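You operate a simulated robot arm through the tools that you are given. There is no shell and no other tool.

You run a simulated robot arm. Do the job below in one go: nothing can be reset, and whatever is moved stays where it is left.

## Task
Swap the can in the black fixture for the loose one; clamp it.
Fine: The loose one stands beside the fixture. The old can goes in the red REJECT tray.

It is judged by the outcome, as a careful person would: the job done as asked, and still so three seconds after it is handed in. It fails if anything else is knocked over, pushed out of place, dropped, spilled or broken.

## Robot
A 7-joint arm with a two-finger parallel gripper, fixed in place. Base frame: the origin is at the foot of the arm, x ahead of it, y to its left, z up; the work surface is at about z = 0.78. Lengths are in m, angles in degrees, forces in N, time in s.
With the tool pointing down near the work surface it reaches from about 0.44 to 0.92 m from the base axis. Its first joint turns from -143.0 to 143.0 degrees. Payload 3 kg.
The TCP is the grasp point between the finger pads, 0.03 m short of the fingertips. In the tool frame z runs along the fingers and y along their closing line. The gripper opens to 0.094 m. The fingers are 0.028 m wide and 0.01 m thick; the gripper's body (0.05 by 0.096 m) begins 0.055 m behind the TCP.
Orientation is told as [roll, pitch, yaw] about the base's x, y, z axes, in that order, counted from this pose: with the fingers straight down and closing along the base's y, the tool's x points along the base's -x, its y along +y and its z along -z.

## Interface
- The arm moves only by the tool apply_moves. Its argument "motion" is a list of rows, each a list of 7 numbers: the shift along the base's x, y, z in units of 50 mm (1.0 is 50 mm), then the turn, a rotation vector about the base's x, y, z in units of 4 degrees (1.0 is 4 degrees), then the opening, from 0 (shut) to 1 (fully open). In form: [[tx, ty, tz, wx, wy, wz, grip], ...]. A call has 1 to 20 rows; each row shifts and turns the commanded pose from where the row before left it. A call with a number of a shift or a turn outside -1 to 1 is refused whole. Each row takes 0.2 s and may step no farther than 0.05 m and 8.6 degrees from the row before; otherwise, or with a gripper value out of range, the whole call is refused. A pose out of reach is approached as far as the arm can. The call stops where the force on the tool passes 90 N (or 10 N more than at its start, if that is more) or the arm is blocked; 0.2 s more then pass. The fingers move at their own pace (about 0.072 m/s each) and stop on an object; they squeeze with about 42 N. The grip force told is the motor's: it shows also when the fingers shut on nothing. Time passes only in rows, and 0.2 s behind the last, so rows that do not move let the fingers close. It gives the time, the measured TCP pose, the force on the tool (base axes), the opening and the grip force at its end, in the units of the frame above (readings bear some noise), with the torque about the TCP (base axes, N m) and any sound that the robot's microphone picked up.
- Cameras (640 x 400 px; columns grow to the right, rows downward): "scene" is fixed at [0.05, -0.6487, 1.5216]; the picture's right is [0.97, -0.23, 0.00], its down [-0.10, -0.42, -0.90] and it looks along [0.21, 0.88, -0.43] (base axes); focal length 338 px, centre (320, 200). "wrist" rides on the gripper at [0.076, 0.014, -0.103] in the tool frame; the picture's right is [-0.18, 0.98, 0.00], its down [-0.75, -0.14, -0.64] and it looks along [-0.63, -0.12, 0.77] (tool axes); focal length 243 px, centre (320, 200). There is no depth. A picture from a camera that has moved, and an enlarged one, comes with that camera's place and axes in the base frame and with its lens.
- get_image(camera): a new picture of that camera. No time passes.
- close_up(camera, box): a new picture of the part [left, top, right, bottom] of that camera's present view, enlarged. No time passes.
- hand_in(): hands the job in; it is judged then, once.

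Places have to be worked out from the pictures, the camera data and where the tool is seen. Open the gripper and draw the arm clear of the work before you hand the job in, unless the task says otherwise.

The tools are called after "Request:" as a command line: name --pt "numbers of a row" for each row, then --argument value for the rest, lists and objects as JSON in quotes. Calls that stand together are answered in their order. apply_moves: Moves the arm, as the interface text tells. Its arguments: {"type":"object","properties":{"motion":{"type":"array","items":{"type":"array","items":{"type":"number"}}}},"required":["motion"]} The other tools are called the same way: get_image (camera) takes a picture; close_up (camera, box) takes an enlarged picture of a part of a camera's view; hand_in () hands the job in.

At the start:

```text
time: 0.0
eef_pos: [0.3739, 0.3833, 1.1607]
orientation: [0.0, 0.1, -0.1]
contact_force: [-0.1, -0.2, -0.5]
torque: [-0.02, 0.02, 0.01]
grip_width: 0.0941
gripper_force: 0.1
```

scene: 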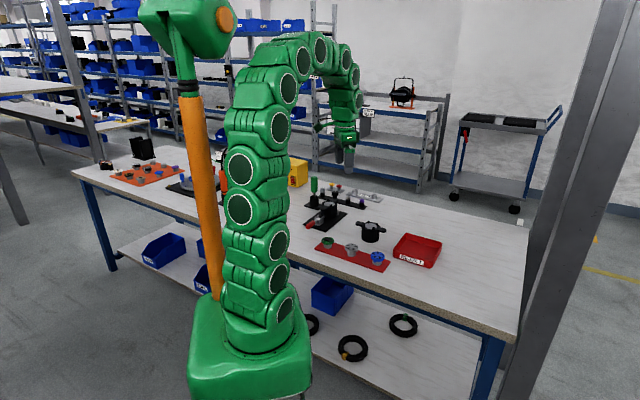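
wrist: 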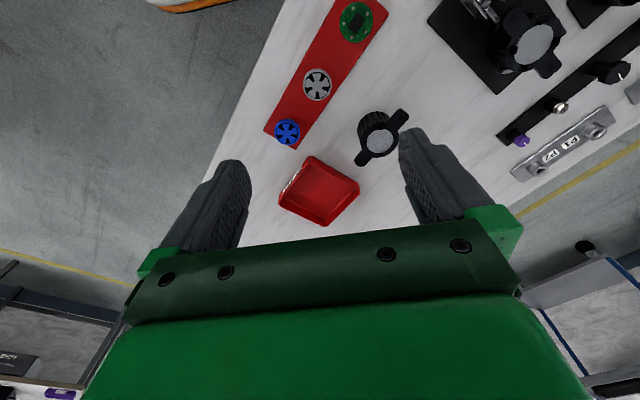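

I start by enlarging both camera views around the fixture, the loose can and the tray to see what is there.

Request:
close_up --camera "scene" --box '[280, 160, 460, 280]'

Request:
close_up --camera "wrist" --box '[400, 0, 640, 150]'

Request:
close_up --camera "wrist" --box '[240, 0, 480, 240]'

```text
3.33 times, centred on (370, 220) of scene
camera zoom: at [0.05, -0.6487, 1.5216], right [0.97, -0.23, 0.0], down [-0.1, -0.42, -0.9], along [0.21, 0.88, -0.43], focal length 1126 px, centre (153, 133)
```

zoom: 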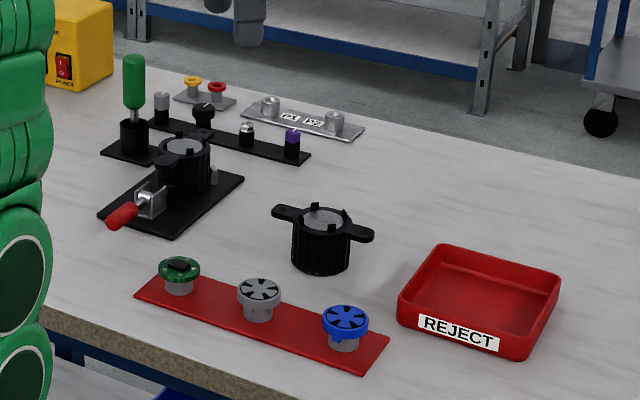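

```text
2.67 times, centred on (520, 75) of wrist
camera zoom: at [0.2997, 0.3983, 1.2643], right [0.18, 0.98, 0.0], down [0.75, -0.14, 0.64], along [0.63, -0.12, -0.77], focal length 647 px, centre (-213, 533)
```

zoom: 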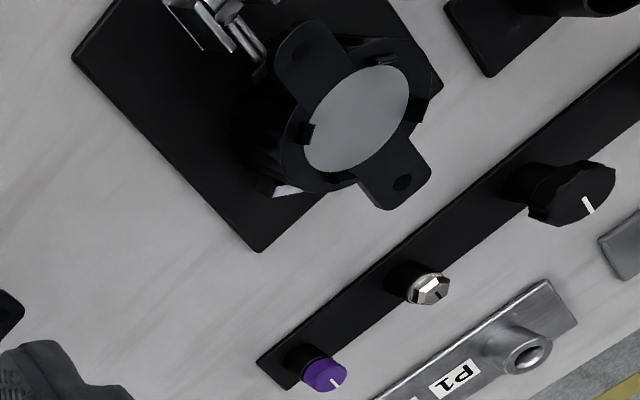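

```text
1.67 times, centred on (360, 120) of wrist
camera zoom: at [0.2997, 0.3983, 1.2643], right [0.18, 0.98, 0.0], down [0.75, -0.14, 0.64], along [0.63, -0.12, -0.77], focal length 404 px, centre (253, 333)
```

zoom: 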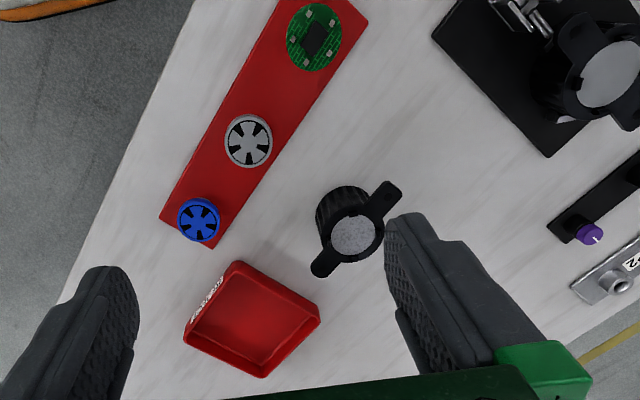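

The part is a black ribbed can with two ears. One sits in the fixture at about (0.41, 0.70), with a red-handled toggle clamp in front of it, and the loose one is at about (0.53, 0.47). I move the wrist camera nearer to the fixture, staying high.

Request:
apply_moves --pt "-0.05 0.857 -0.333 0 0 0 1" --pt "-0.05 0.857 -0.333 0 0 0 1" --pt "-0.05 0.857 -0.333 0 0 0 1" --pt "-0.05 0.857 -0.333 0 0 0 1" --pt "-0.05 0.857 -0.333 0 0 0 1" --pt "-0.05 0.857 -0.333 0 0 0 1"

Request:
get_image --camera "wrist"

Request:
get_image --camera "scene"

```text
time: 1.4
eef_pos: [0.3629, 0.6423, 1.0615]
orientation: [0.0, 0.0, -0.1]
contact_force: [-0.2, 0.3, 0.5]
torque: [0.01, 0.01, 0.01]
grip_width: 0.0942
gripper_force: 0.1
```

```text
taken
camera wrist: at [0.2864, 0.656, 1.1639], right [0.18, 0.98, 0.0], down [0.75, -0.14, 0.64], along [0.63, -0.12, -0.77], focal length 243 px, centre (320, 200)
```

wrist: 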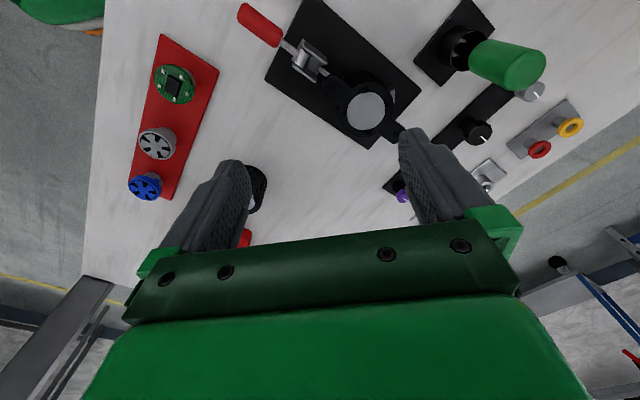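

```text
taken
```

scene: 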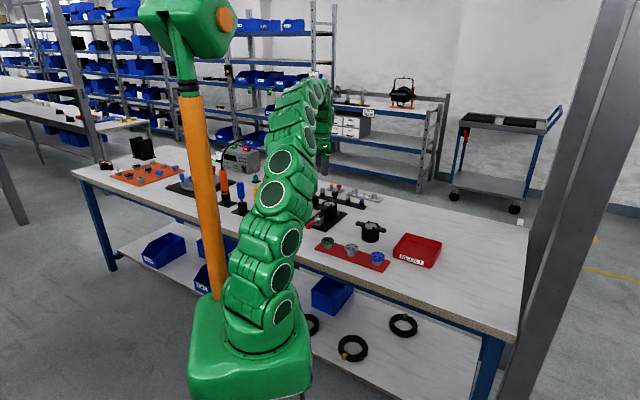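

Request:
close_up --camera "wrist" --box '[220, 0, 440, 150]'

Request:
close_up --camera "scene" --box '[290, 175, 400, 250]'

```text
2.67 times, centred on (330, 75) of wrist
camera zoom: at [0.2864, 0.656, 1.1639], right [0.18, 0.98, 0.0], down [0.75, -0.14, 0.64], along [0.63, -0.12, -0.77], focal length 647 px, centre (293, 533)
```

zoom: 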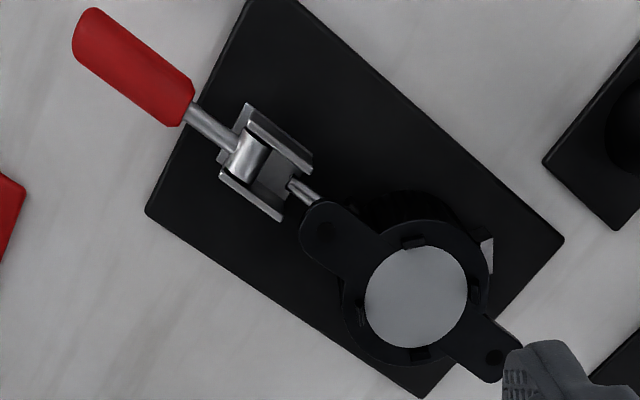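

```text
5.33 times, centred on (345, 212) of scene
camera zoom: at [0.05, -0.6487, 1.5216], right [0.97, -0.23, 0.0], down [-0.1, -0.42, -0.9], along [0.21, 0.88, -0.43], focal length 1802 px, centre (187, 133)
```

zoom: 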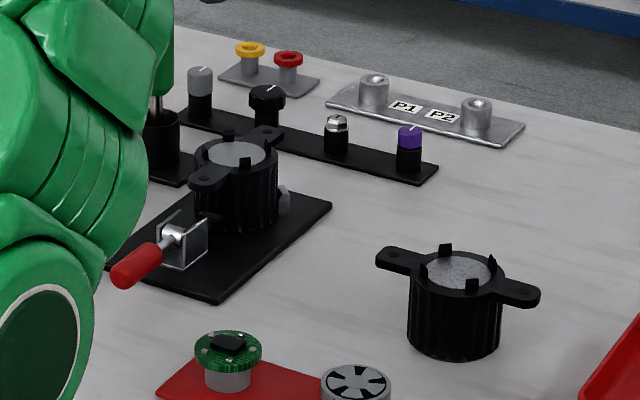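

I zoom in further on the clamp from both cameras to understand its linkage and whether it is engaged now.

Request:
close_up --camera "scene" --box '[305, 190, 355, 230]'

Request:
close_up --camera "wrist" --box '[230, 0, 350, 80]'

Request:
close_up --camera "wrist" --box '[300, 60, 430, 150]'

Request:
close_up --camera "scene" --box '[350, 210, 400, 250]'

```text
10.00 times, centred on (330, 210) of scene
camera zoom: at [0.05, -0.6487, 1.5216], right [0.97, -0.23, 0.0], down [-0.1, -0.42, -0.9], along [0.21, 0.88, -0.43], focal length 3379 px, centre (220, 100)
```

zoom: 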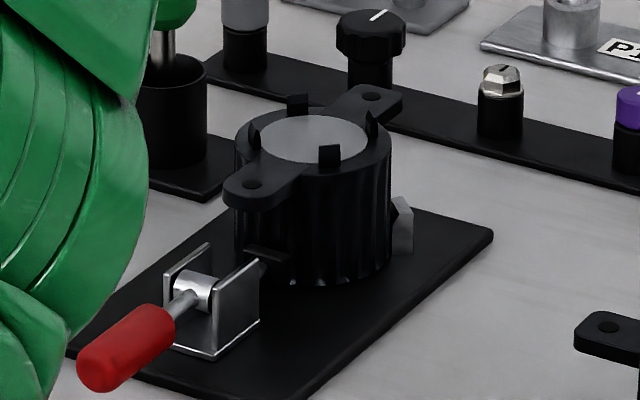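

```text
5.00 times, centred on (290, 40) of wrist
camera zoom: at [0.2864, 0.656, 1.1639], right [0.18, 0.98, 0.0], down [0.75, -0.14, 0.64], along [0.63, -0.12, -0.77], focal length 1213 px, centre (470, 1000)
```

zoom: 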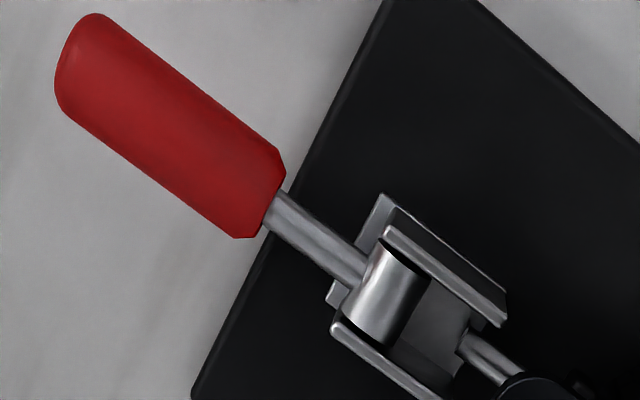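

```text
4.44 times, centred on (365, 105) of wrist
camera zoom: at [0.2864, 0.656, 1.1639], right [0.18, 0.98, 0.0], down [0.75, -0.14, 0.64], along [0.63, -0.12, -0.77], focal length 1078 px, centre (120, 622)
```

zoom: 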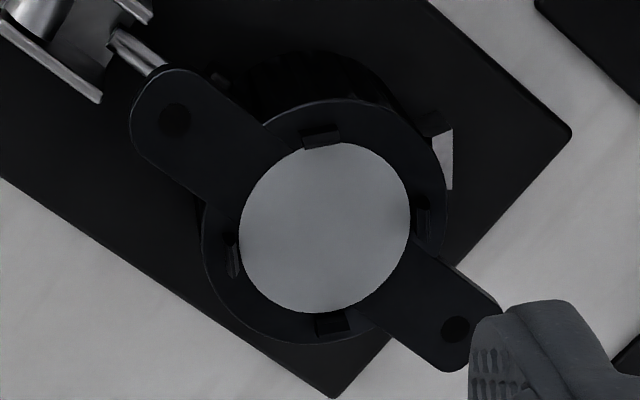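

```text
10.00 times, centred on (375, 230) of scene
camera zoom: at [0.05, -0.6487, 1.5216], right [0.97, -0.23, 0.0], down [-0.1, -0.42, -0.9], along [0.21, 0.88, -0.43], focal length 3379 px, centre (-230, -100)
```

zoom: 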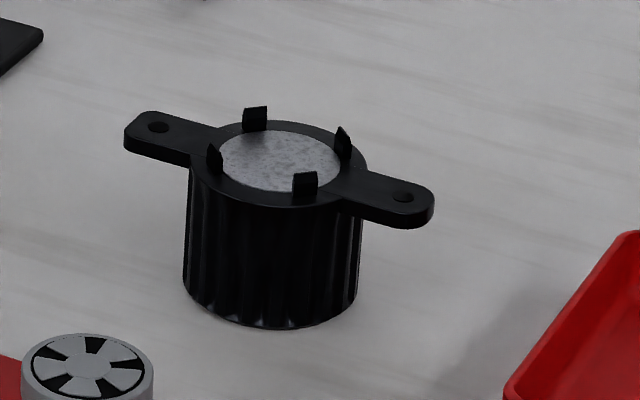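

From triangulation, the clamp pivot is near (0.341, 0.622, 0.810). The red handle lies level and points to the 225° side, with its end near (0.286, 0.565), and the plunger presses the can into stops on the far side. I turn the tool 45° and move above the handle to check the alignment.

Request:
apply_moves --pt "-0.107 -0.103 -0.18 0 0 0.9375 1" --pt "-0.107 -0.103 -0.18 0 0 0.9375 1" --pt "-0.107 -0.103 -0.18 0 0 0.9375 1" --pt "-0.107 -0.103 -0.18 0 0 0.9375 1" --pt "-0.107 -0.103 -0.18 0 0 0.9375 1" --pt "-0.107 -0.103 -0.18 0 0 0.9375 1" --pt "-0.107 -0.103 -0.18 0 0 0.9375 1" --pt "-0.107 -0.103 -0.18 0 0 0.9375 1" --pt "-0.107 -0.103 -0.18 0 0 0.9375 1" --pt "-0.107 -0.103 -0.18 0 0 0.9375 1" --pt "-0.107 -0.103 -0.18 0 0 0.9375 1" --pt "-0.107 -0.103 -0.18 0 0 0.9375 1"

Request:
get_image --camera "wrist"

Request:
get_image --camera "scene"

```text
time: 4.0
eef_pos: [0.2979, 0.5786, 0.9529]
orientation: [0.0, 0.1, 45.1]
contact_force: [-0.7, -0.2, -0.8]
torque: [-0.02, 0.02, 0.02]
grip_width: 0.0944
gripper_force: 0.0
```

```text
taken
camera wrist: at [0.2337, 0.5361, 1.0557], right [-0.56, 0.83, 0.0], down [0.63, 0.43, 0.64], along [0.53, 0.36, -0.77], focal length 243 px, centre (320, 200)
```

wrist: 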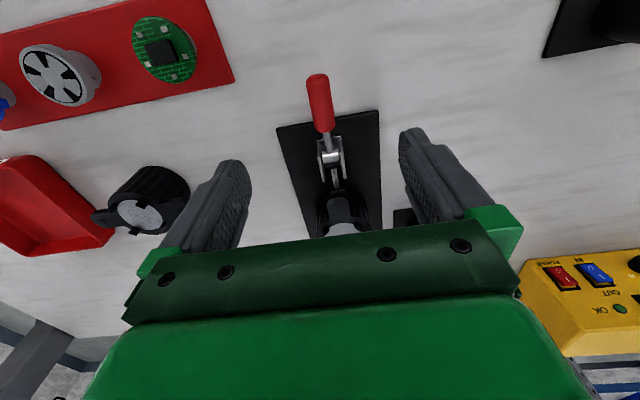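

```text
taken
```

scene: 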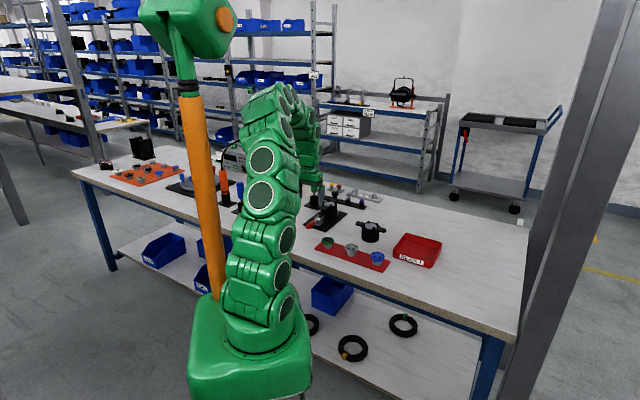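

The tool is on the handle's line, about 64 mm from the pivot. I descend so that the fingers straddle the handle, fingertips about 10 mm above the table.

Request:
apply_moves --pt "0 0 -0.7 0 0 0 1" --pt "0 0 -0.7 0 0 0 1" --pt "0 0 -0.7 0 0 0 1" --pt "0.03 0.03 -0.55 0 0 0 1" --pt "0 0 0 0 0 0 1"

Request:
get_image --camera "wrist"

Request:
close_up --camera "scene" --box '[290, 160, 370, 240]'

```text
time: 5.2
eef_pos: [0.2979, 0.5821, 0.8219]
orientation: [0.0, 0.0, 44.9]
contact_force: [0.4, 0.5, -0.1]
torque: [0.03, -0.01, 0.02]
grip_width: 0.0941
gripper_force: 0.0
```

```text
taken
camera wrist: at [0.2347, 0.5386, 0.9238], right [-0.56, 0.83, 0.0], down [0.63, 0.43, 0.64], along [0.53, 0.36, -0.77], focal length 243 px, centre (320, 200)
```

wrist: 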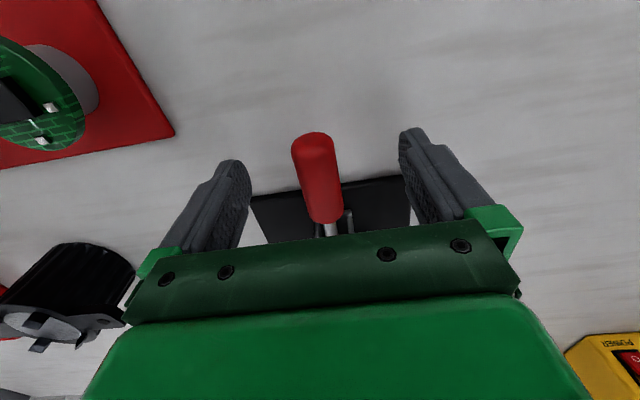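

```text
5.00 times, centred on (330, 200) of scene
camera zoom: at [0.05, -0.6487, 1.5216], right [0.97, -0.23, 0.0], down [-0.1, -0.42, -0.9], along [0.21, 0.88, -0.43], focal length 1690 px, centre (270, 200)
```

zoom: 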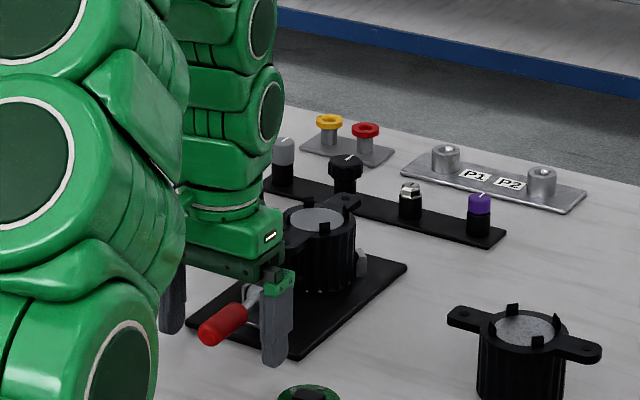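

The handle lies centred between the fingers. I close on it and read the width and force.

Request:
apply_moves --pt "0 0 0 0 0 0 0.1" --pt "0 0 0 0 0 0 0" --pt "0 0 0 0 0 0 0" --pt "0 0 0 0 0 0 0" --pt "0 0 0 0 0 0 0"

Request:
get_image --camera "wrist"

```text
time: 6.4
eef_pos: [0.299, 0.5821, 0.8218]
orientation: [0.0, 0.0, 44.9]
contact_force: [2.3, -7.3, 10.0]
torque: [0.13, -0.12, 0.03]
grip_width: 0.0228
gripper_force: 44.6
```

```text
taken
camera wrist: at [0.2349, 0.5384, 0.9242], right [-0.56, 0.83, 0.0], down [0.63, 0.43, 0.64], along [0.53, 0.36, -0.77], focal length 243 px, centre (320, 200)
```

wrist: 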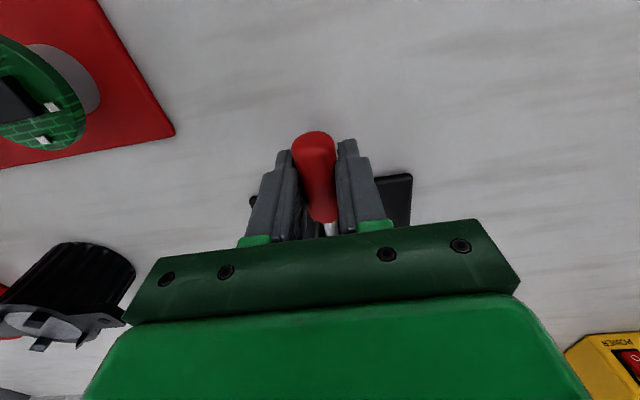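

The grip on the handle is firm, with a width of 22.8 mm and a force of 44 N. I lift it along an arc about the pivot, first only about 15° to feel the resistance.

Request:
apply_moves --pt "0.005 0.005 0.16 0 0 0 0" --pt "0.025 0.025 0.16 0 0 0 0"

Request:
get_image --camera "wrist"

Request:
close_up --camera "scene" --box '[300, 180, 360, 230]'

```text
time: 7.0
eef_pos: [0.2989, 0.5819, 0.8363]
orientation: [0.0, 0.2, 45.0]
contact_force: [-12.7, -4.1, -24.0]
torque: [-0.94, 1.04, 0.1]
grip_width: 0.0209
gripper_force: 45.3
```

```text
taken
camera wrist: at [0.2355, 0.539, 0.9392], right [-0.56, 0.83, 0.0], down [0.63, 0.44, 0.64], along [0.53, 0.36, -0.77], focal length 243 px, centre (320, 200)
```

wrist: 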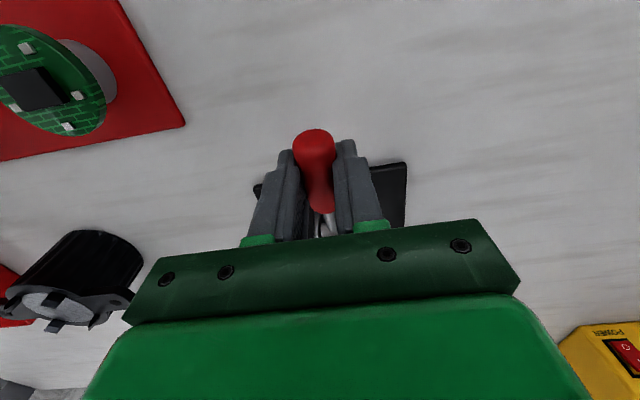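

```text
8.00 times, centred on (330, 205) of scene
camera zoom: at [0.05, -0.6487, 1.5216], right [0.97, -0.23, 0.0], down [-0.1, -0.42, -0.9], along [0.21, 0.88, -0.43], focal length 2703 px, centre (240, 160)
```

zoom: 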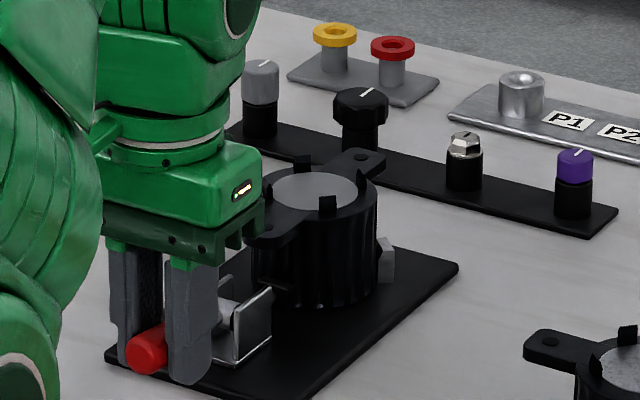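

The handle end has risen about 13 mm, roughly 10°, and a torque of about 1.4 Nm shows that the untilted tool resists the handle's turn. I go on by turning the gripper rigidly with the handle about the pivot.

Request:
apply_moves --pt "0.041 0.041 0.118 -1 1 0 0" --pt "0.05 0.05 0.112 -1 1 0 0" --pt "0.057 0.057 0.104 -1 1 0 0"

Request:
get_image --camera "wrist"

Request:
close_up --camera "scene" --box '[300, 180, 360, 230]'

```text
time: 7.8
eef_pos: [0.3076, 0.5897, 0.8538]
orientation: [0.0, 17.0, 45.0]
contact_force: [-20.6, -10.6, 6.3]
torque: [-0.29, 0.51, 0.1]
grip_width: 0.0207
gripper_force: 44.4
```

```text
taken
camera wrist: at [0.2671, 0.5705, 0.9747], right [-0.57, 0.82, -0.05], down [0.74, 0.54, 0.39], along [0.35, 0.18, -0.92], focal length 243 px, centre (320, 200)
```

wrist: 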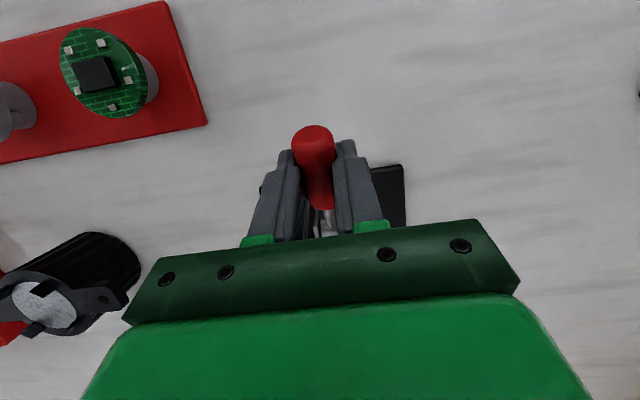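

```text
8.00 times, centred on (330, 205) of scene
camera zoom: at [0.05, -0.6487, 1.5216], right [0.97, -0.23, 0.0], down [-0.1, -0.42, -0.9], along [0.21, 0.88, -0.43], focal length 2703 px, centre (240, 160)
```

zoom: 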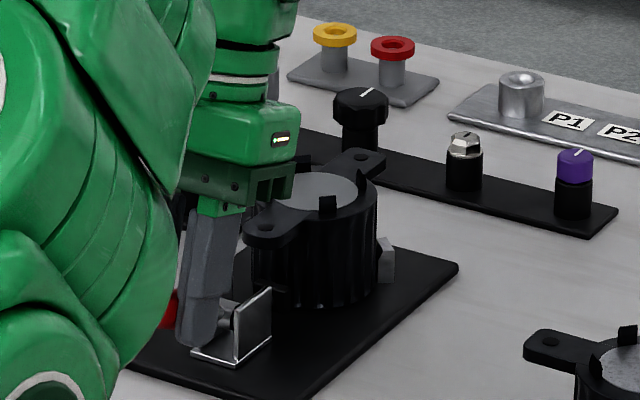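

The handle follows, now at about 27–30°, with only about 20 N on the tool. I continue the arc another 20° or so, shifted slightly outward to relieve the radial load.

Request:
apply_moves --pt "0.057 0.057 0.11 -1 1 0 0" --pt "0.071 0.071 0.086 -1 1 0 0" --pt "0.076 0.076 0.076 -1 1 0 0" --pt "0.082 0.082 0.064 -1 1 0 0"

Request:
get_image --camera "wrist"

Request:
close_up --camera "scene" --box '[300, 170, 370, 230]'

```text
time: 8.8
eef_pos: [0.3109, 0.5932, 0.861]
orientation: [0.3, 39.3, 45.2]
contact_force: [-12.3, 54.4, -2.5]
torque: [1.44, -0.3, -0.03]
grip_width: 0.0212
gripper_force: 44.7
out of reach, approached as far as the arm can: row 4
```

```text
taken
camera wrist: at [0.3053, 0.6075, 0.9887], right [-0.6, 0.8, -0.11], down [0.8, 0.6, 0.02], along [0.08, -0.08, -0.99], focal length 243 px, centre (320, 200)
```

wrist: 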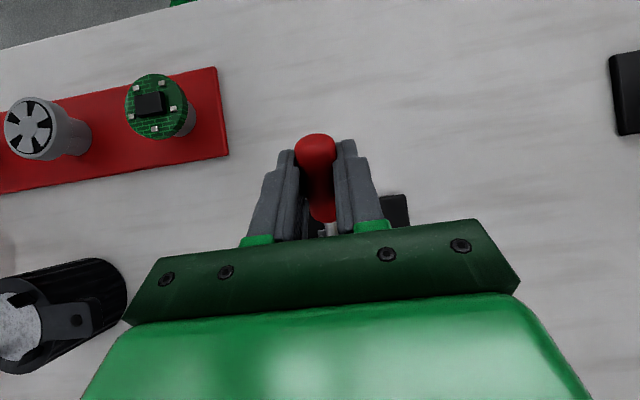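

```text
6.67 times, centred on (335, 200) of scene
camera zoom: at [0.05, -0.6487, 1.5216], right [0.97, -0.23, 0.0], down [-0.1, -0.42, -0.9], along [0.21, 0.88, -0.43], focal length 2253 px, centre (220, 200)
```

zoom: 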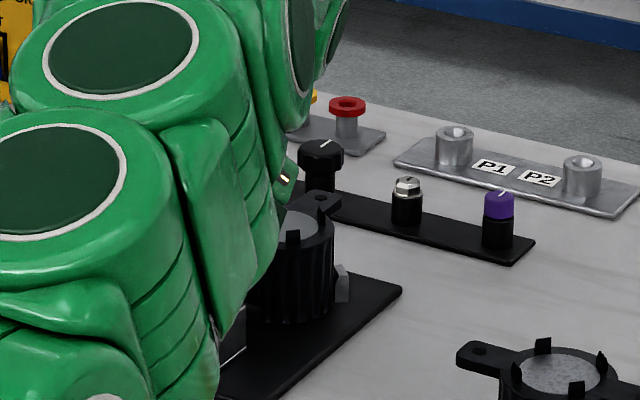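

Row 4 was out of reach at this tilt (39°), and a side load of 54 N built up. I back the tilt off by about 11° while keeping hold of the handle, then read again.

Request:
apply_moves --pt "0 0 0 1 -1 0 0" --pt "0 0 0 1 -1 0 0"

Request:
get_image --camera "wrist"

Request:
get_image --camera "scene"

```text
time: 9.4
eef_pos: [0.3089, 0.5913, 0.8615]
orientation: [0.2, 28.5, 45.2]
contact_force: [-58.8, 20.2, -3.5]
torque: [-0.26, 1.69, 0.5]
grip_width: 0.021
gripper_force: 45.4
```

```text
taken
camera wrist: at [0.286, 0.5884, 0.9878], right [-0.58, 0.81, -0.08], down [0.78, 0.59, 0.2], along [0.21, 0.05, -0.98], focal length 243 px, centre (320, 200)
```

wrist: 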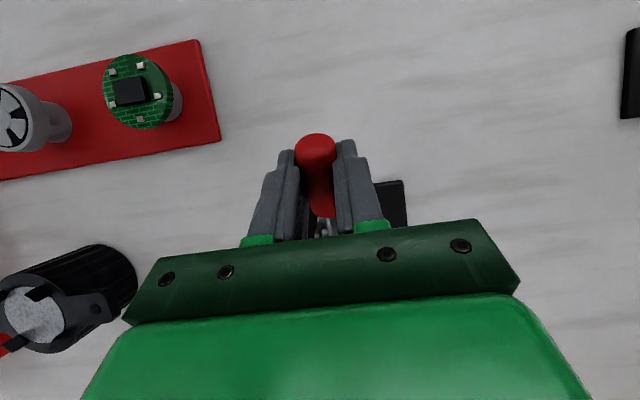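

```text
taken
```

scene: 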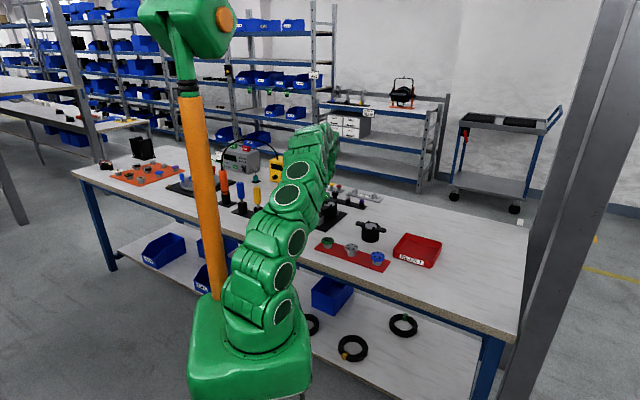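

The lateral load of about 56 N comes from the clipped pose having pulled the command off the clamp's line. I put the command back on the line and continue the arc in small steps at a constant tilt of 28°.

Request:
apply_moves --pt "0.02 0.126 0.082 0 0 0 0" --pt "0.1 0.1 0.09 0 0 0 0"

Request:
close_up --camera "wrist" --box '[220, 110, 440, 250]'

```text
time: 10.0
eef_pos: [0.3183, 0.6013, 0.8686]
orientation: [-0.1, 28.2, 45.0]
contact_force: [-32.7, -3.6, -7.3]
torque: [-0.77, 1.49, 0.1]
grip_width: 0.0208
gripper_force: 44.8
```

```text
2.86 times, centred on (330, 180) of wrist
camera zoom: at [0.2952, 0.5987, 0.9952], right [-0.58, 0.81, -0.09], down [0.79, 0.58, 0.21], along [0.22, 0.05, -0.97], focal length 693 px, centre (291, 257)
```

zoom: 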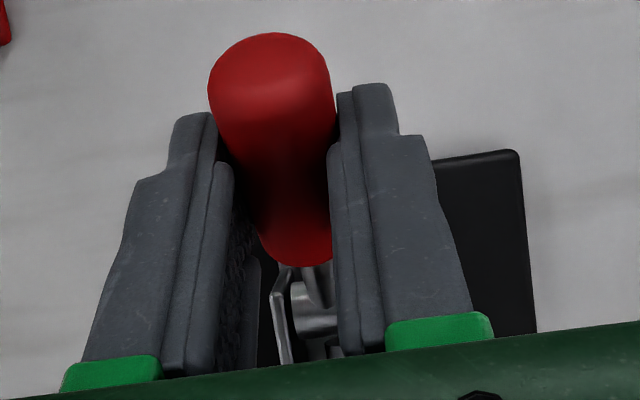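

The handle is past about 50°, and the clamp is following smoothly with a modest load. I continue the arc toward vertical.

Request:
apply_moves --pt "0.09 0.13 0.074 0 0 0 0" --pt "0.114 0.114 0.044 0 0 0 0" --pt "0.116 0.116 0.032 0 0 0 0"

Request:
get_image --camera "wrist"

Request:
close_up --camera "scene" --box '[300, 170, 370, 230]'

```text
time: 10.8
eef_pos: [0.3353, 0.6179, 0.8772]
orientation: [-0.2, 28.2, 44.8]
contact_force: [0.2, -24.8, 12.8]
torque: [-1.14, 0.33, 0.22]
grip_width: 0.0213
gripper_force: 45.0
```

```text
taken
camera wrist: at [0.3124, 0.6164, 1.0043], right [-0.58, 0.81, -0.09], down [0.79, 0.58, 0.21], along [0.22, 0.05, -0.97], focal length 243 px, centre (320, 200)
```

wrist: 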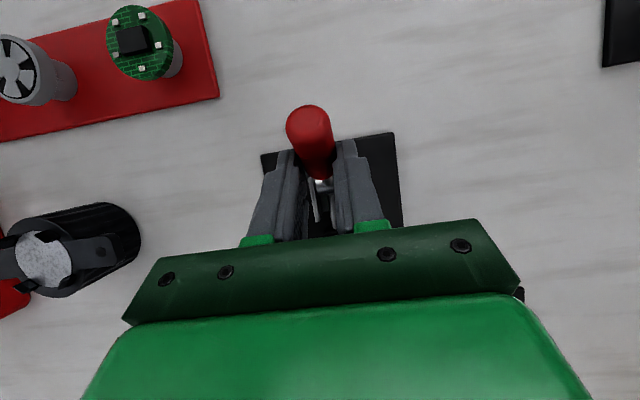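

```text
6.67 times, centred on (335, 200) of scene
camera zoom: at [0.05, -0.6487, 1.5216], right [0.97, -0.23, 0.0], down [-0.1, -0.42, -0.9], along [0.21, 0.88, -0.43], focal length 2253 px, centre (220, 200)
```

zoom: 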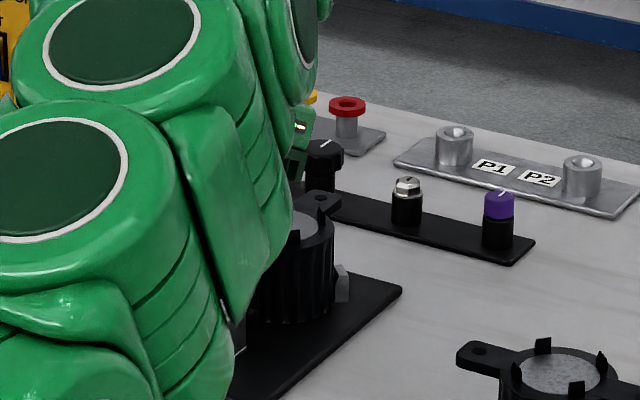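

The handle now sits near the fingertips. I estimate it at about 60°, so it may be near its stop and slipping in the pads. I open the fingers to see where it rests by itself.

Request:
apply_moves --pt "0 0 0 0 0 0 0.5" --pt "0 0 0 0 0 0 0.8" --pt "0 0 0 0 0 0 0.8"

Request:
get_image --camera "wrist"

Request:
close_up --camera "wrist" --box '[240, 100, 420, 250]'

```text
time: 11.6
eef_pos: [0.334, 0.6185, 0.8765]
orientation: [0.0, 28.3, 45.0]
contact_force: [0.1, -0.1, -0.3]
torque: [-0.02, -0.03, -0.01]
grip_width: 0.0751
gripper_force: 0.1
```

```text
taken
camera wrist: at [0.3105, 0.6174, 1.0033], right [-0.58, 0.81, -0.09], down [0.78, 0.58, 0.21], along [0.22, 0.05, -0.97], focal length 243 px, centre (320, 200)
```

wrist: 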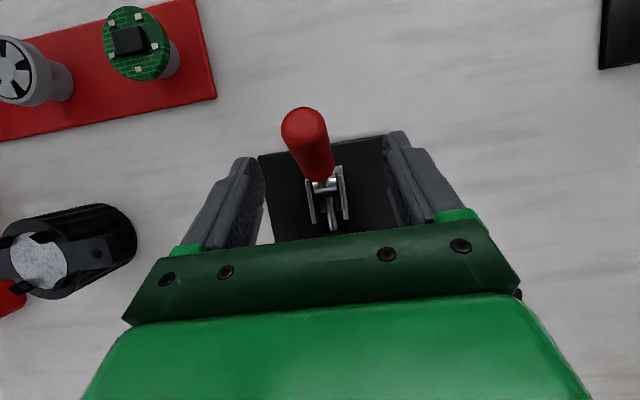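

```text
2.67 times, centred on (330, 175) of wrist
camera zoom: at [0.3105, 0.6174, 1.0033], right [-0.58, 0.81, -0.09], down [0.78, 0.58, 0.21], along [0.22, 0.05, -0.97], focal length 647 px, centre (293, 267)
```

zoom: 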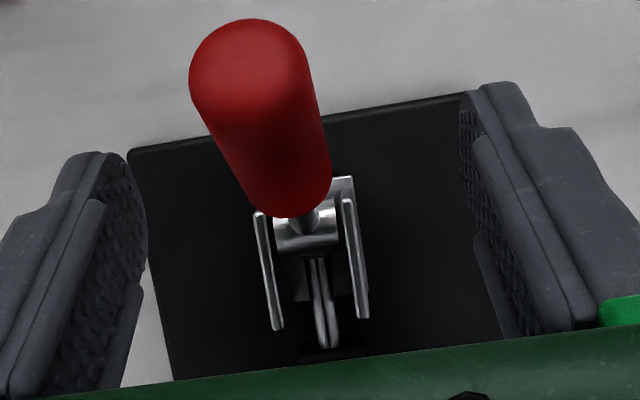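

The handle stays at about 60° by itself. I rise clear and level the tool to look at the handle and the plunger from both cameras.

Request:
apply_moves --pt "0 0 0.8 0 0 0 0.9" --pt "0 0 0.8 0.5 -0.5 0 1" --pt "0 0 0.6 1 -1 0 1" --pt "0 0 0.4 1 -1 0 1" --pt "-0.2 -0.2 0.2 1 -1 0 1" --pt "-0.4 -0.4 0 1 -1 0 1" --pt "-0.4 -0.4 0 0.5 -0.5 0 1"

Request:
get_image --camera "wrist"

Request:
close_up --camera "scene" --box '[300, 175, 360, 225]'

```text
time: 13.2
eef_pos: [0.2839, 0.5676, 1.0158]
orientation: [0.0, 0.0, 44.9]
contact_force: [0.4, 0.3, -0.3]
torque: [0.0, 0.03, 0.01]
grip_width: 0.094
gripper_force: 0.1
```

```text
taken
camera wrist: at [0.2199, 0.5245, 1.1185], right [-0.56, 0.83, 0.0], down [0.63, 0.43, 0.64], along [0.53, 0.36, -0.77], focal length 243 px, centre (320, 200)
```

wrist: 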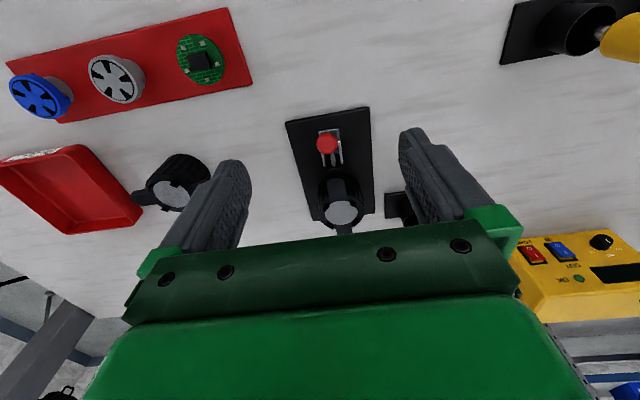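

```text
8.00 times, centred on (330, 200) of scene
camera zoom: at [0.05, -0.6487, 1.5216], right [0.97, -0.23, 0.0], down [-0.1, -0.42, -0.9], along [0.21, 0.88, -0.43], focal length 2703 px, centre (240, 200)
```

zoom: 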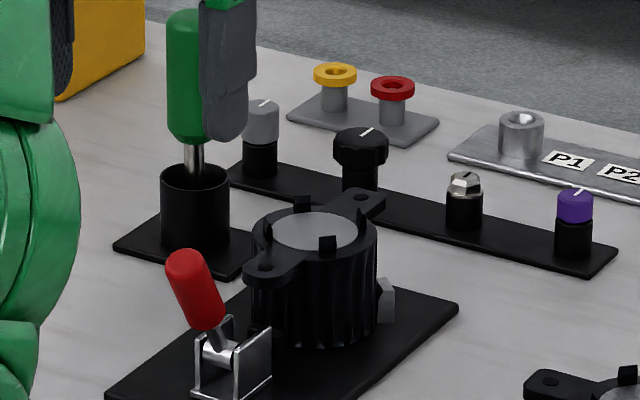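

The handle stands raised at about 60–65°. I zoom in on the plunger to see whether it has left the can.

Request:
close_up --camera "scene" --box '[315, 195, 350, 228]'

Request:
close_up --camera "wrist" --box '[275, 100, 385, 240]'

```text
12.12 times, centred on (332, 212) of scene
camera zoom: at [0.05, -0.6487, 1.5216], right [0.97, -0.23, 0.0], down [-0.1, -0.42, -0.9], along [0.21, 0.88, -0.43], focal length 4096 px, centre (168, 61)
```

zoom: 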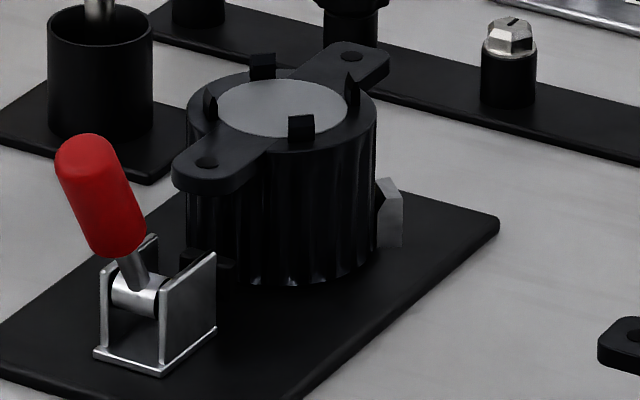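

```text
2.86 times, centred on (330, 170) of wrist
camera zoom: at [0.2199, 0.5245, 1.1185], right [-0.56, 0.83, 0.0], down [0.63, 0.43, 0.64], along [0.53, 0.36, -0.77], focal length 693 px, centre (291, 286)
```

zoom: 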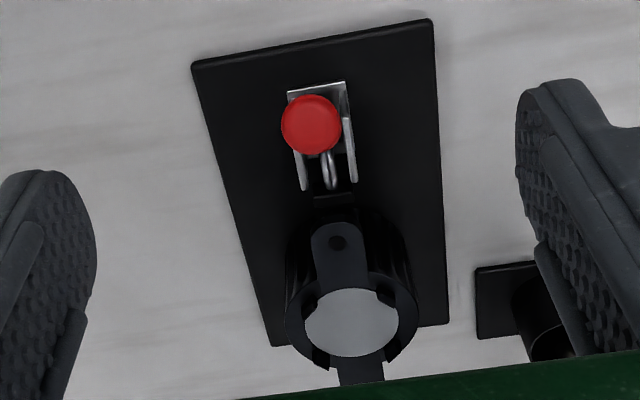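

The pad has drawn back from the can by several mm, and the fixture itself has not shifted. To open the clamp fully I come down on the handle's outer side with closed fingers and push it gently further, watching the force.

Request:
apply_moves --pt "0 0 -0.6 0 0 0 0" --pt "0 0 -0.6 0 0 0 0" --pt "0 0 -0.7 0 0 0 0" --pt "0 0 -0.72 0 0 0 0" --pt "0 0 0 0 0 0 0"

Request:
get_image --camera "wrist"

Request:
close_up --camera "scene" --box '[300, 175, 360, 225]'

```text
time: 14.4
eef_pos: [0.2839, 0.5687, 0.8857]
orientation: [-0.1, 0.0, 45.0]
contact_force: [-0.7, -0.5, 0.3]
torque: [0.01, 0.0, 0.03]
grip_width: 0.0004
gripper_force: 33.6
```

```text
taken
camera wrist: at [0.2203, 0.5257, 0.9881], right [-0.56, 0.83, 0.0], down [0.63, 0.43, 0.64], along [0.53, 0.36, -0.77], focal length 243 px, centre (320, 200)
```

wrist: 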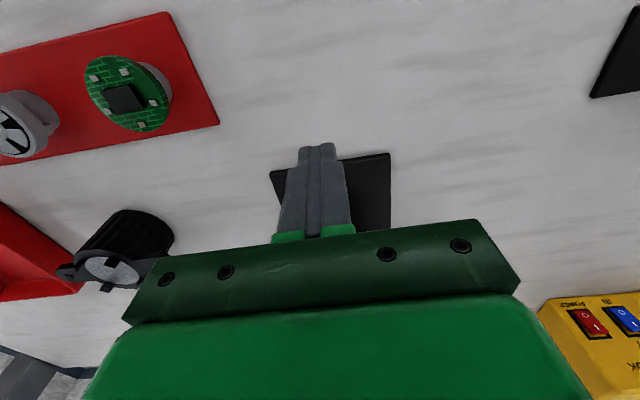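

```text
8.00 times, centred on (330, 200) of scene
camera zoom: at [0.05, -0.6487, 1.5216], right [0.97, -0.23, 0.0], down [-0.1, -0.42, -0.9], along [0.21, 0.88, -0.43], focal length 2703 px, centre (240, 200)
```

zoom: 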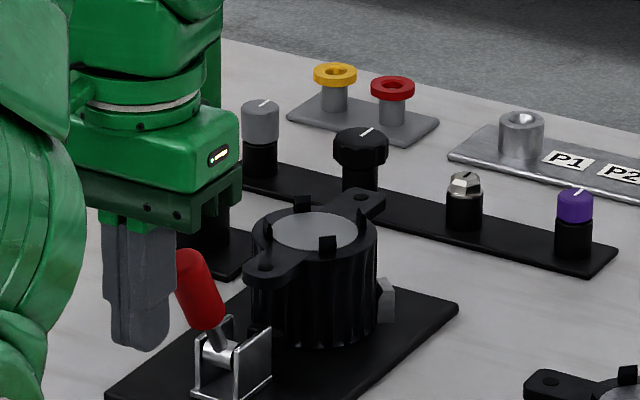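

The closed fingers are on the outer side of the handle. I push toward the can in small steps.

Request:
apply_moves --pt "0.17 0.17 0 0 0 0 0" --pt "0.15 0.15 0 0 0 0 0" --pt "0.1 0.1 0 0 0 0 0"

Request:
close_up --camera "scene" --box '[300, 175, 360, 225]'

```text
time: 15.2
eef_pos: [0.3056, 0.5898, 0.887]
orientation: [0.0, 0.1, 45.1]
contact_force: [-4.4, -7.3, 2.2]
torque: [0.04, -0.04, -0.06]
grip_width: 0.0001
gripper_force: 33.2
```

```text
8.00 times, centred on (330, 200) of scene
camera zoom: at [0.05, -0.6487, 1.5216], right [0.97, -0.23, 0.0], down [-0.1, -0.42, -0.9], along [0.21, 0.88, -0.43], focal length 2703 px, centre (240, 200)
```

zoom: 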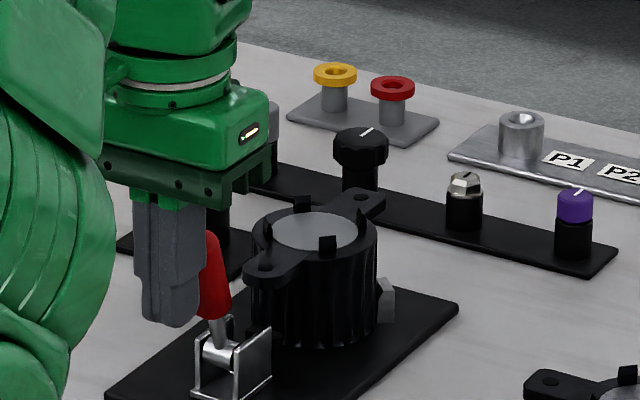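

The handle moves freely at about 8 N, so it was not at its stop. I keep pushing in small steps.

Request:
apply_moves --pt "0.1 0.1 0 0 0 0 0" --pt "0.1 0.1 0 0 0 0 0" --pt "0.1 0.1 0 0 0 0 0"

Request:
close_up --camera "scene" --box '[300, 175, 360, 225]'

```text
time: 15.7
eef_pos: [0.3056, 0.5907, 0.8864]
orientation: [-0.2, 0.8, 45.0]
contact_force: [-30.1, -40.0, 14.6]
torque: [0.21, -0.24, -0.25]
grip_width: 0.0
gripper_force: 33.3
stopped in row 2: the force on the tool passed its limit at 111 N (the readings are from after the stop); the commanded pose is now the measured one
```

```text
8.00 times, centred on (330, 200) of scene
camera zoom: at [0.05, -0.6487, 1.5216], right [0.97, -0.23, 0.0], down [-0.1, -0.42, -0.9], along [0.21, 0.88, -0.43], focal length 2703 px, centre (240, 200)
```

zoom: 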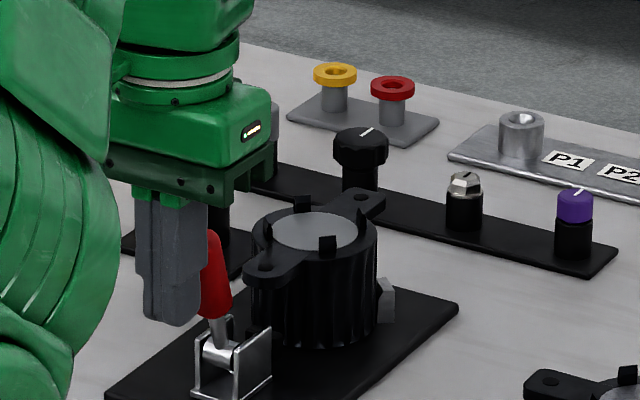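

The force limit tripped at the handle's stop at about 75°, so the clamp is now fully open and the fixture has not moved. I back off, rise, open, and move above the old can to look down on it.

Request:
apply_moves --pt "-0.42 -0.42 0 0 0 0 0" --pt "0 0 0.9 0 0 0 0" --pt "0 0 0.9 0 0 0 0.5" --pt "0 0 0.4 0 0 0 1" --pt "0.5 0.5 0 0 0 0 1" --pt "0.5 0.5 0 0 0 0 1" --pt "0.5 0.5 0 0 0 0 1" --pt "0.5 0.5 0 0 0 0 1" --pt "0.5 0.45 0 0 0 0 1" --pt "0 0 0 0 0 0 1"

Request:
get_image --camera "wrist"

Request:
get_image --camera "scene"

```text
time: 17.9
eef_pos: [0.4116, 0.6949, 0.9959]
orientation: [-0.2, 0.5, 45.0]
contact_force: [0.8, -0.8, 0.6]
torque: [-0.04, -0.03, 0.01]
grip_width: 0.094
gripper_force: 0.1
```

```text
taken
camera wrist: at [0.3488, 0.6527, 1.0998], right [-0.56, 0.83, 0.0], down [0.64, 0.44, 0.64], along [0.53, 0.36, -0.77], focal length 243 px, centre (320, 200)
```

wrist: 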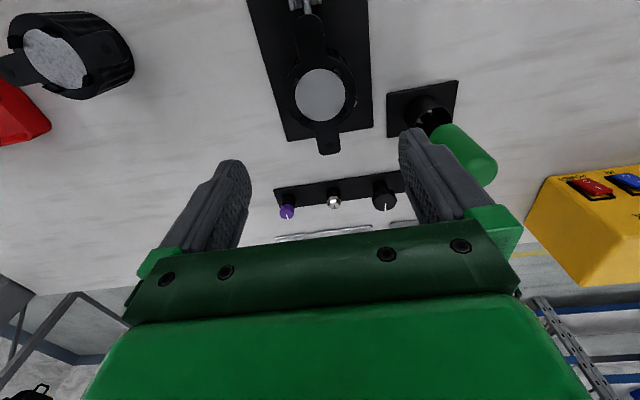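

```text
taken
```

scene: 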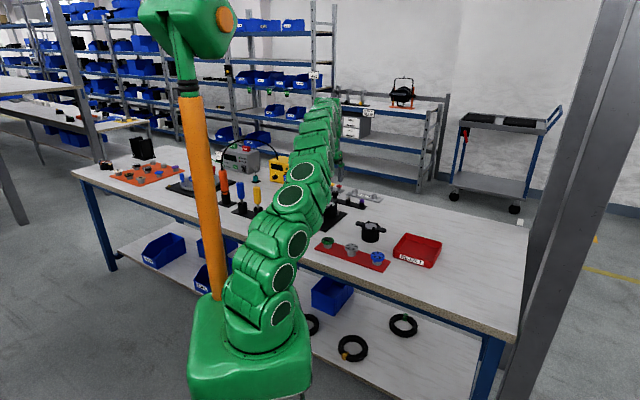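

I zoom on the can in the fixture from here to fix its centre and the ear line.

Request:
close_up --camera "wrist" --box '[240, 0, 400, 160]'

```text
2.50 times, centred on (320, 80) of wrist
camera zoom: at [0.3488, 0.6527, 1.0998], right [-0.56, 0.83, 0.0], down [0.64, 0.44, 0.64], along [0.53, 0.36, -0.77], focal length 606 px, centre (320, 500)
```

zoom: 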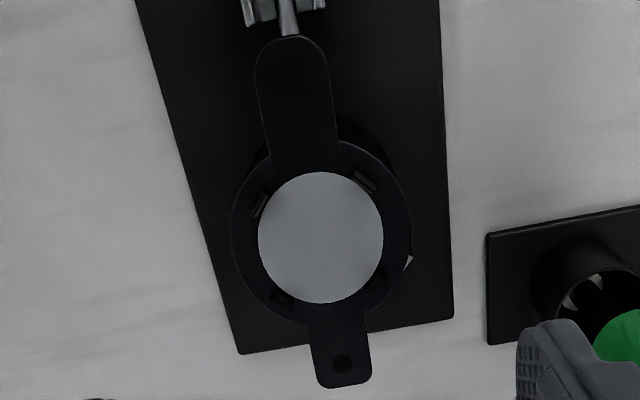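

The can's centre comes out at (0.4115, 0.695), right under the TCP, with a diameter of about 73 mm and the ears near 44°. I descend with open fingers to grip only the upper body, with tips near z = 0.816, so that the stops stay untouched.

Request:
apply_moves --pt "0 0 -0.75 0.12 -0.05 0 1" --pt "0 0 -0.75 0 0 0 1" --pt "0 0 -0.75 0 0 0 1" --pt "0 0 -0.4 0 0 0 1" --pt "0 0 -0.35 0 0 0 1" --pt "0 0 0 0 0 0 1"

Request:
get_image --camera "wrist"

Request:
close_up --camera "scene" --box '[300, 170, 370, 230]'

```text
time: 19.2
eef_pos: [0.4119, 0.6958, 0.8446]
orientation: [0.0, 0.1, 45.0]
contact_force: [0.7, -0.3, -1.0]
torque: [0.02, 0.01, 0.0]
grip_width: 0.0941
gripper_force: 0.0
```

```text
taken
camera wrist: at [0.3479, 0.6514, 0.9481], right [-0.56, 0.83, 0.0], down [0.63, 0.43, 0.64], along [0.53, 0.36, -0.77], focal length 243 px, centre (320, 200)
```

wrist: 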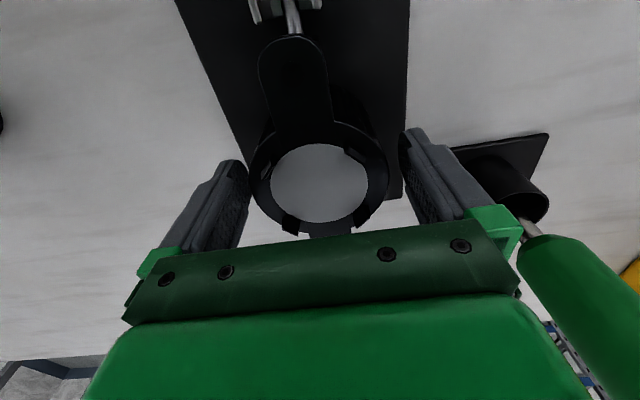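

```text
6.67 times, centred on (335, 200) of scene
camera zoom: at [0.05, -0.6487, 1.5216], right [0.97, -0.23, 0.0], down [-0.1, -0.42, -0.9], along [0.21, 0.88, -0.43], focal length 2253 px, centre (220, 200)
```

zoom: 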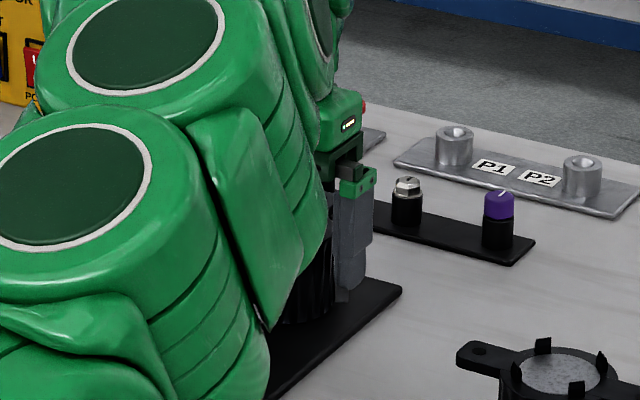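

The can is centred between the fingers to within about 1 mm and nothing is touching. I close on it and check the width.

Request:
apply_moves --pt "0 0 0 0 0 0 0.6" --pt "0 0 0 0 0 0 0.5" --pt "0 0 0 0 0 0 0.5" --pt "0 0 0 0 0 0 0.5"

Request:
get_image --camera "wrist"

```text
time: 20.2
eef_pos: [0.4119, 0.6943, 0.8463]
orientation: [0.0, 0.1, 45.1]
contact_force: [0.5, -0.8, 0.8]
torque: [-0.06, -0.02, 0.03]
grip_width: 0.0722
gripper_force: 41.9
```

```text
taken
camera wrist: at [0.3481, 0.6514, 0.9482], right [-0.56, 0.83, 0.0], down [0.63, 0.43, 0.64], along [0.53, 0.36, -0.77], focal length 243 px, centre (320, 200)
```

wrist: 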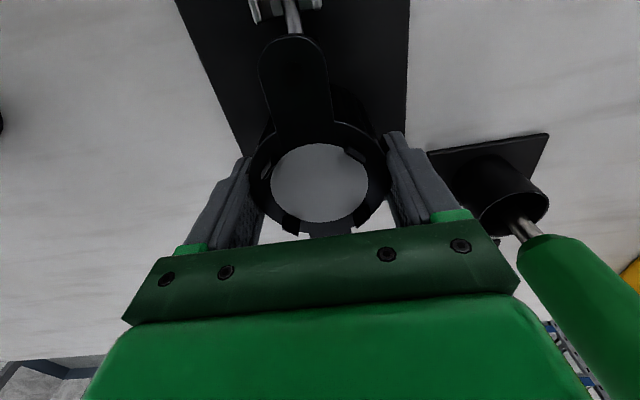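

The can is gripped at 72.2 mm. I lift it straight up, first about 15 mm, to check that it comes free.

Request:
apply_moves --pt "0 0 0.1 0 0 0 0.5" --pt "0 0 0.2 0 0 0 0.5"

Request:
get_image --camera "wrist"

```text
time: 20.9
eef_pos: [0.4117, 0.6952, 0.8606]
orientation: [0.1, 0.1, 45.0]
contact_force: [-0.1, 0.4, -3.8]
torque: [0.03, 0.01, 0.02]
grip_width: 0.0723
gripper_force: 41.7
```

```text
taken
camera wrist: at [0.3476, 0.6514, 0.9631], right [-0.57, 0.83, 0.0], down [0.63, 0.43, 0.64], along [0.53, 0.36, -0.77], focal length 243 px, centre (320, 200)
```

wrist: 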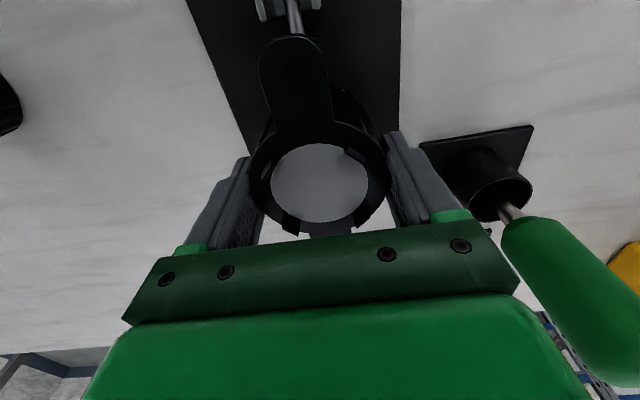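

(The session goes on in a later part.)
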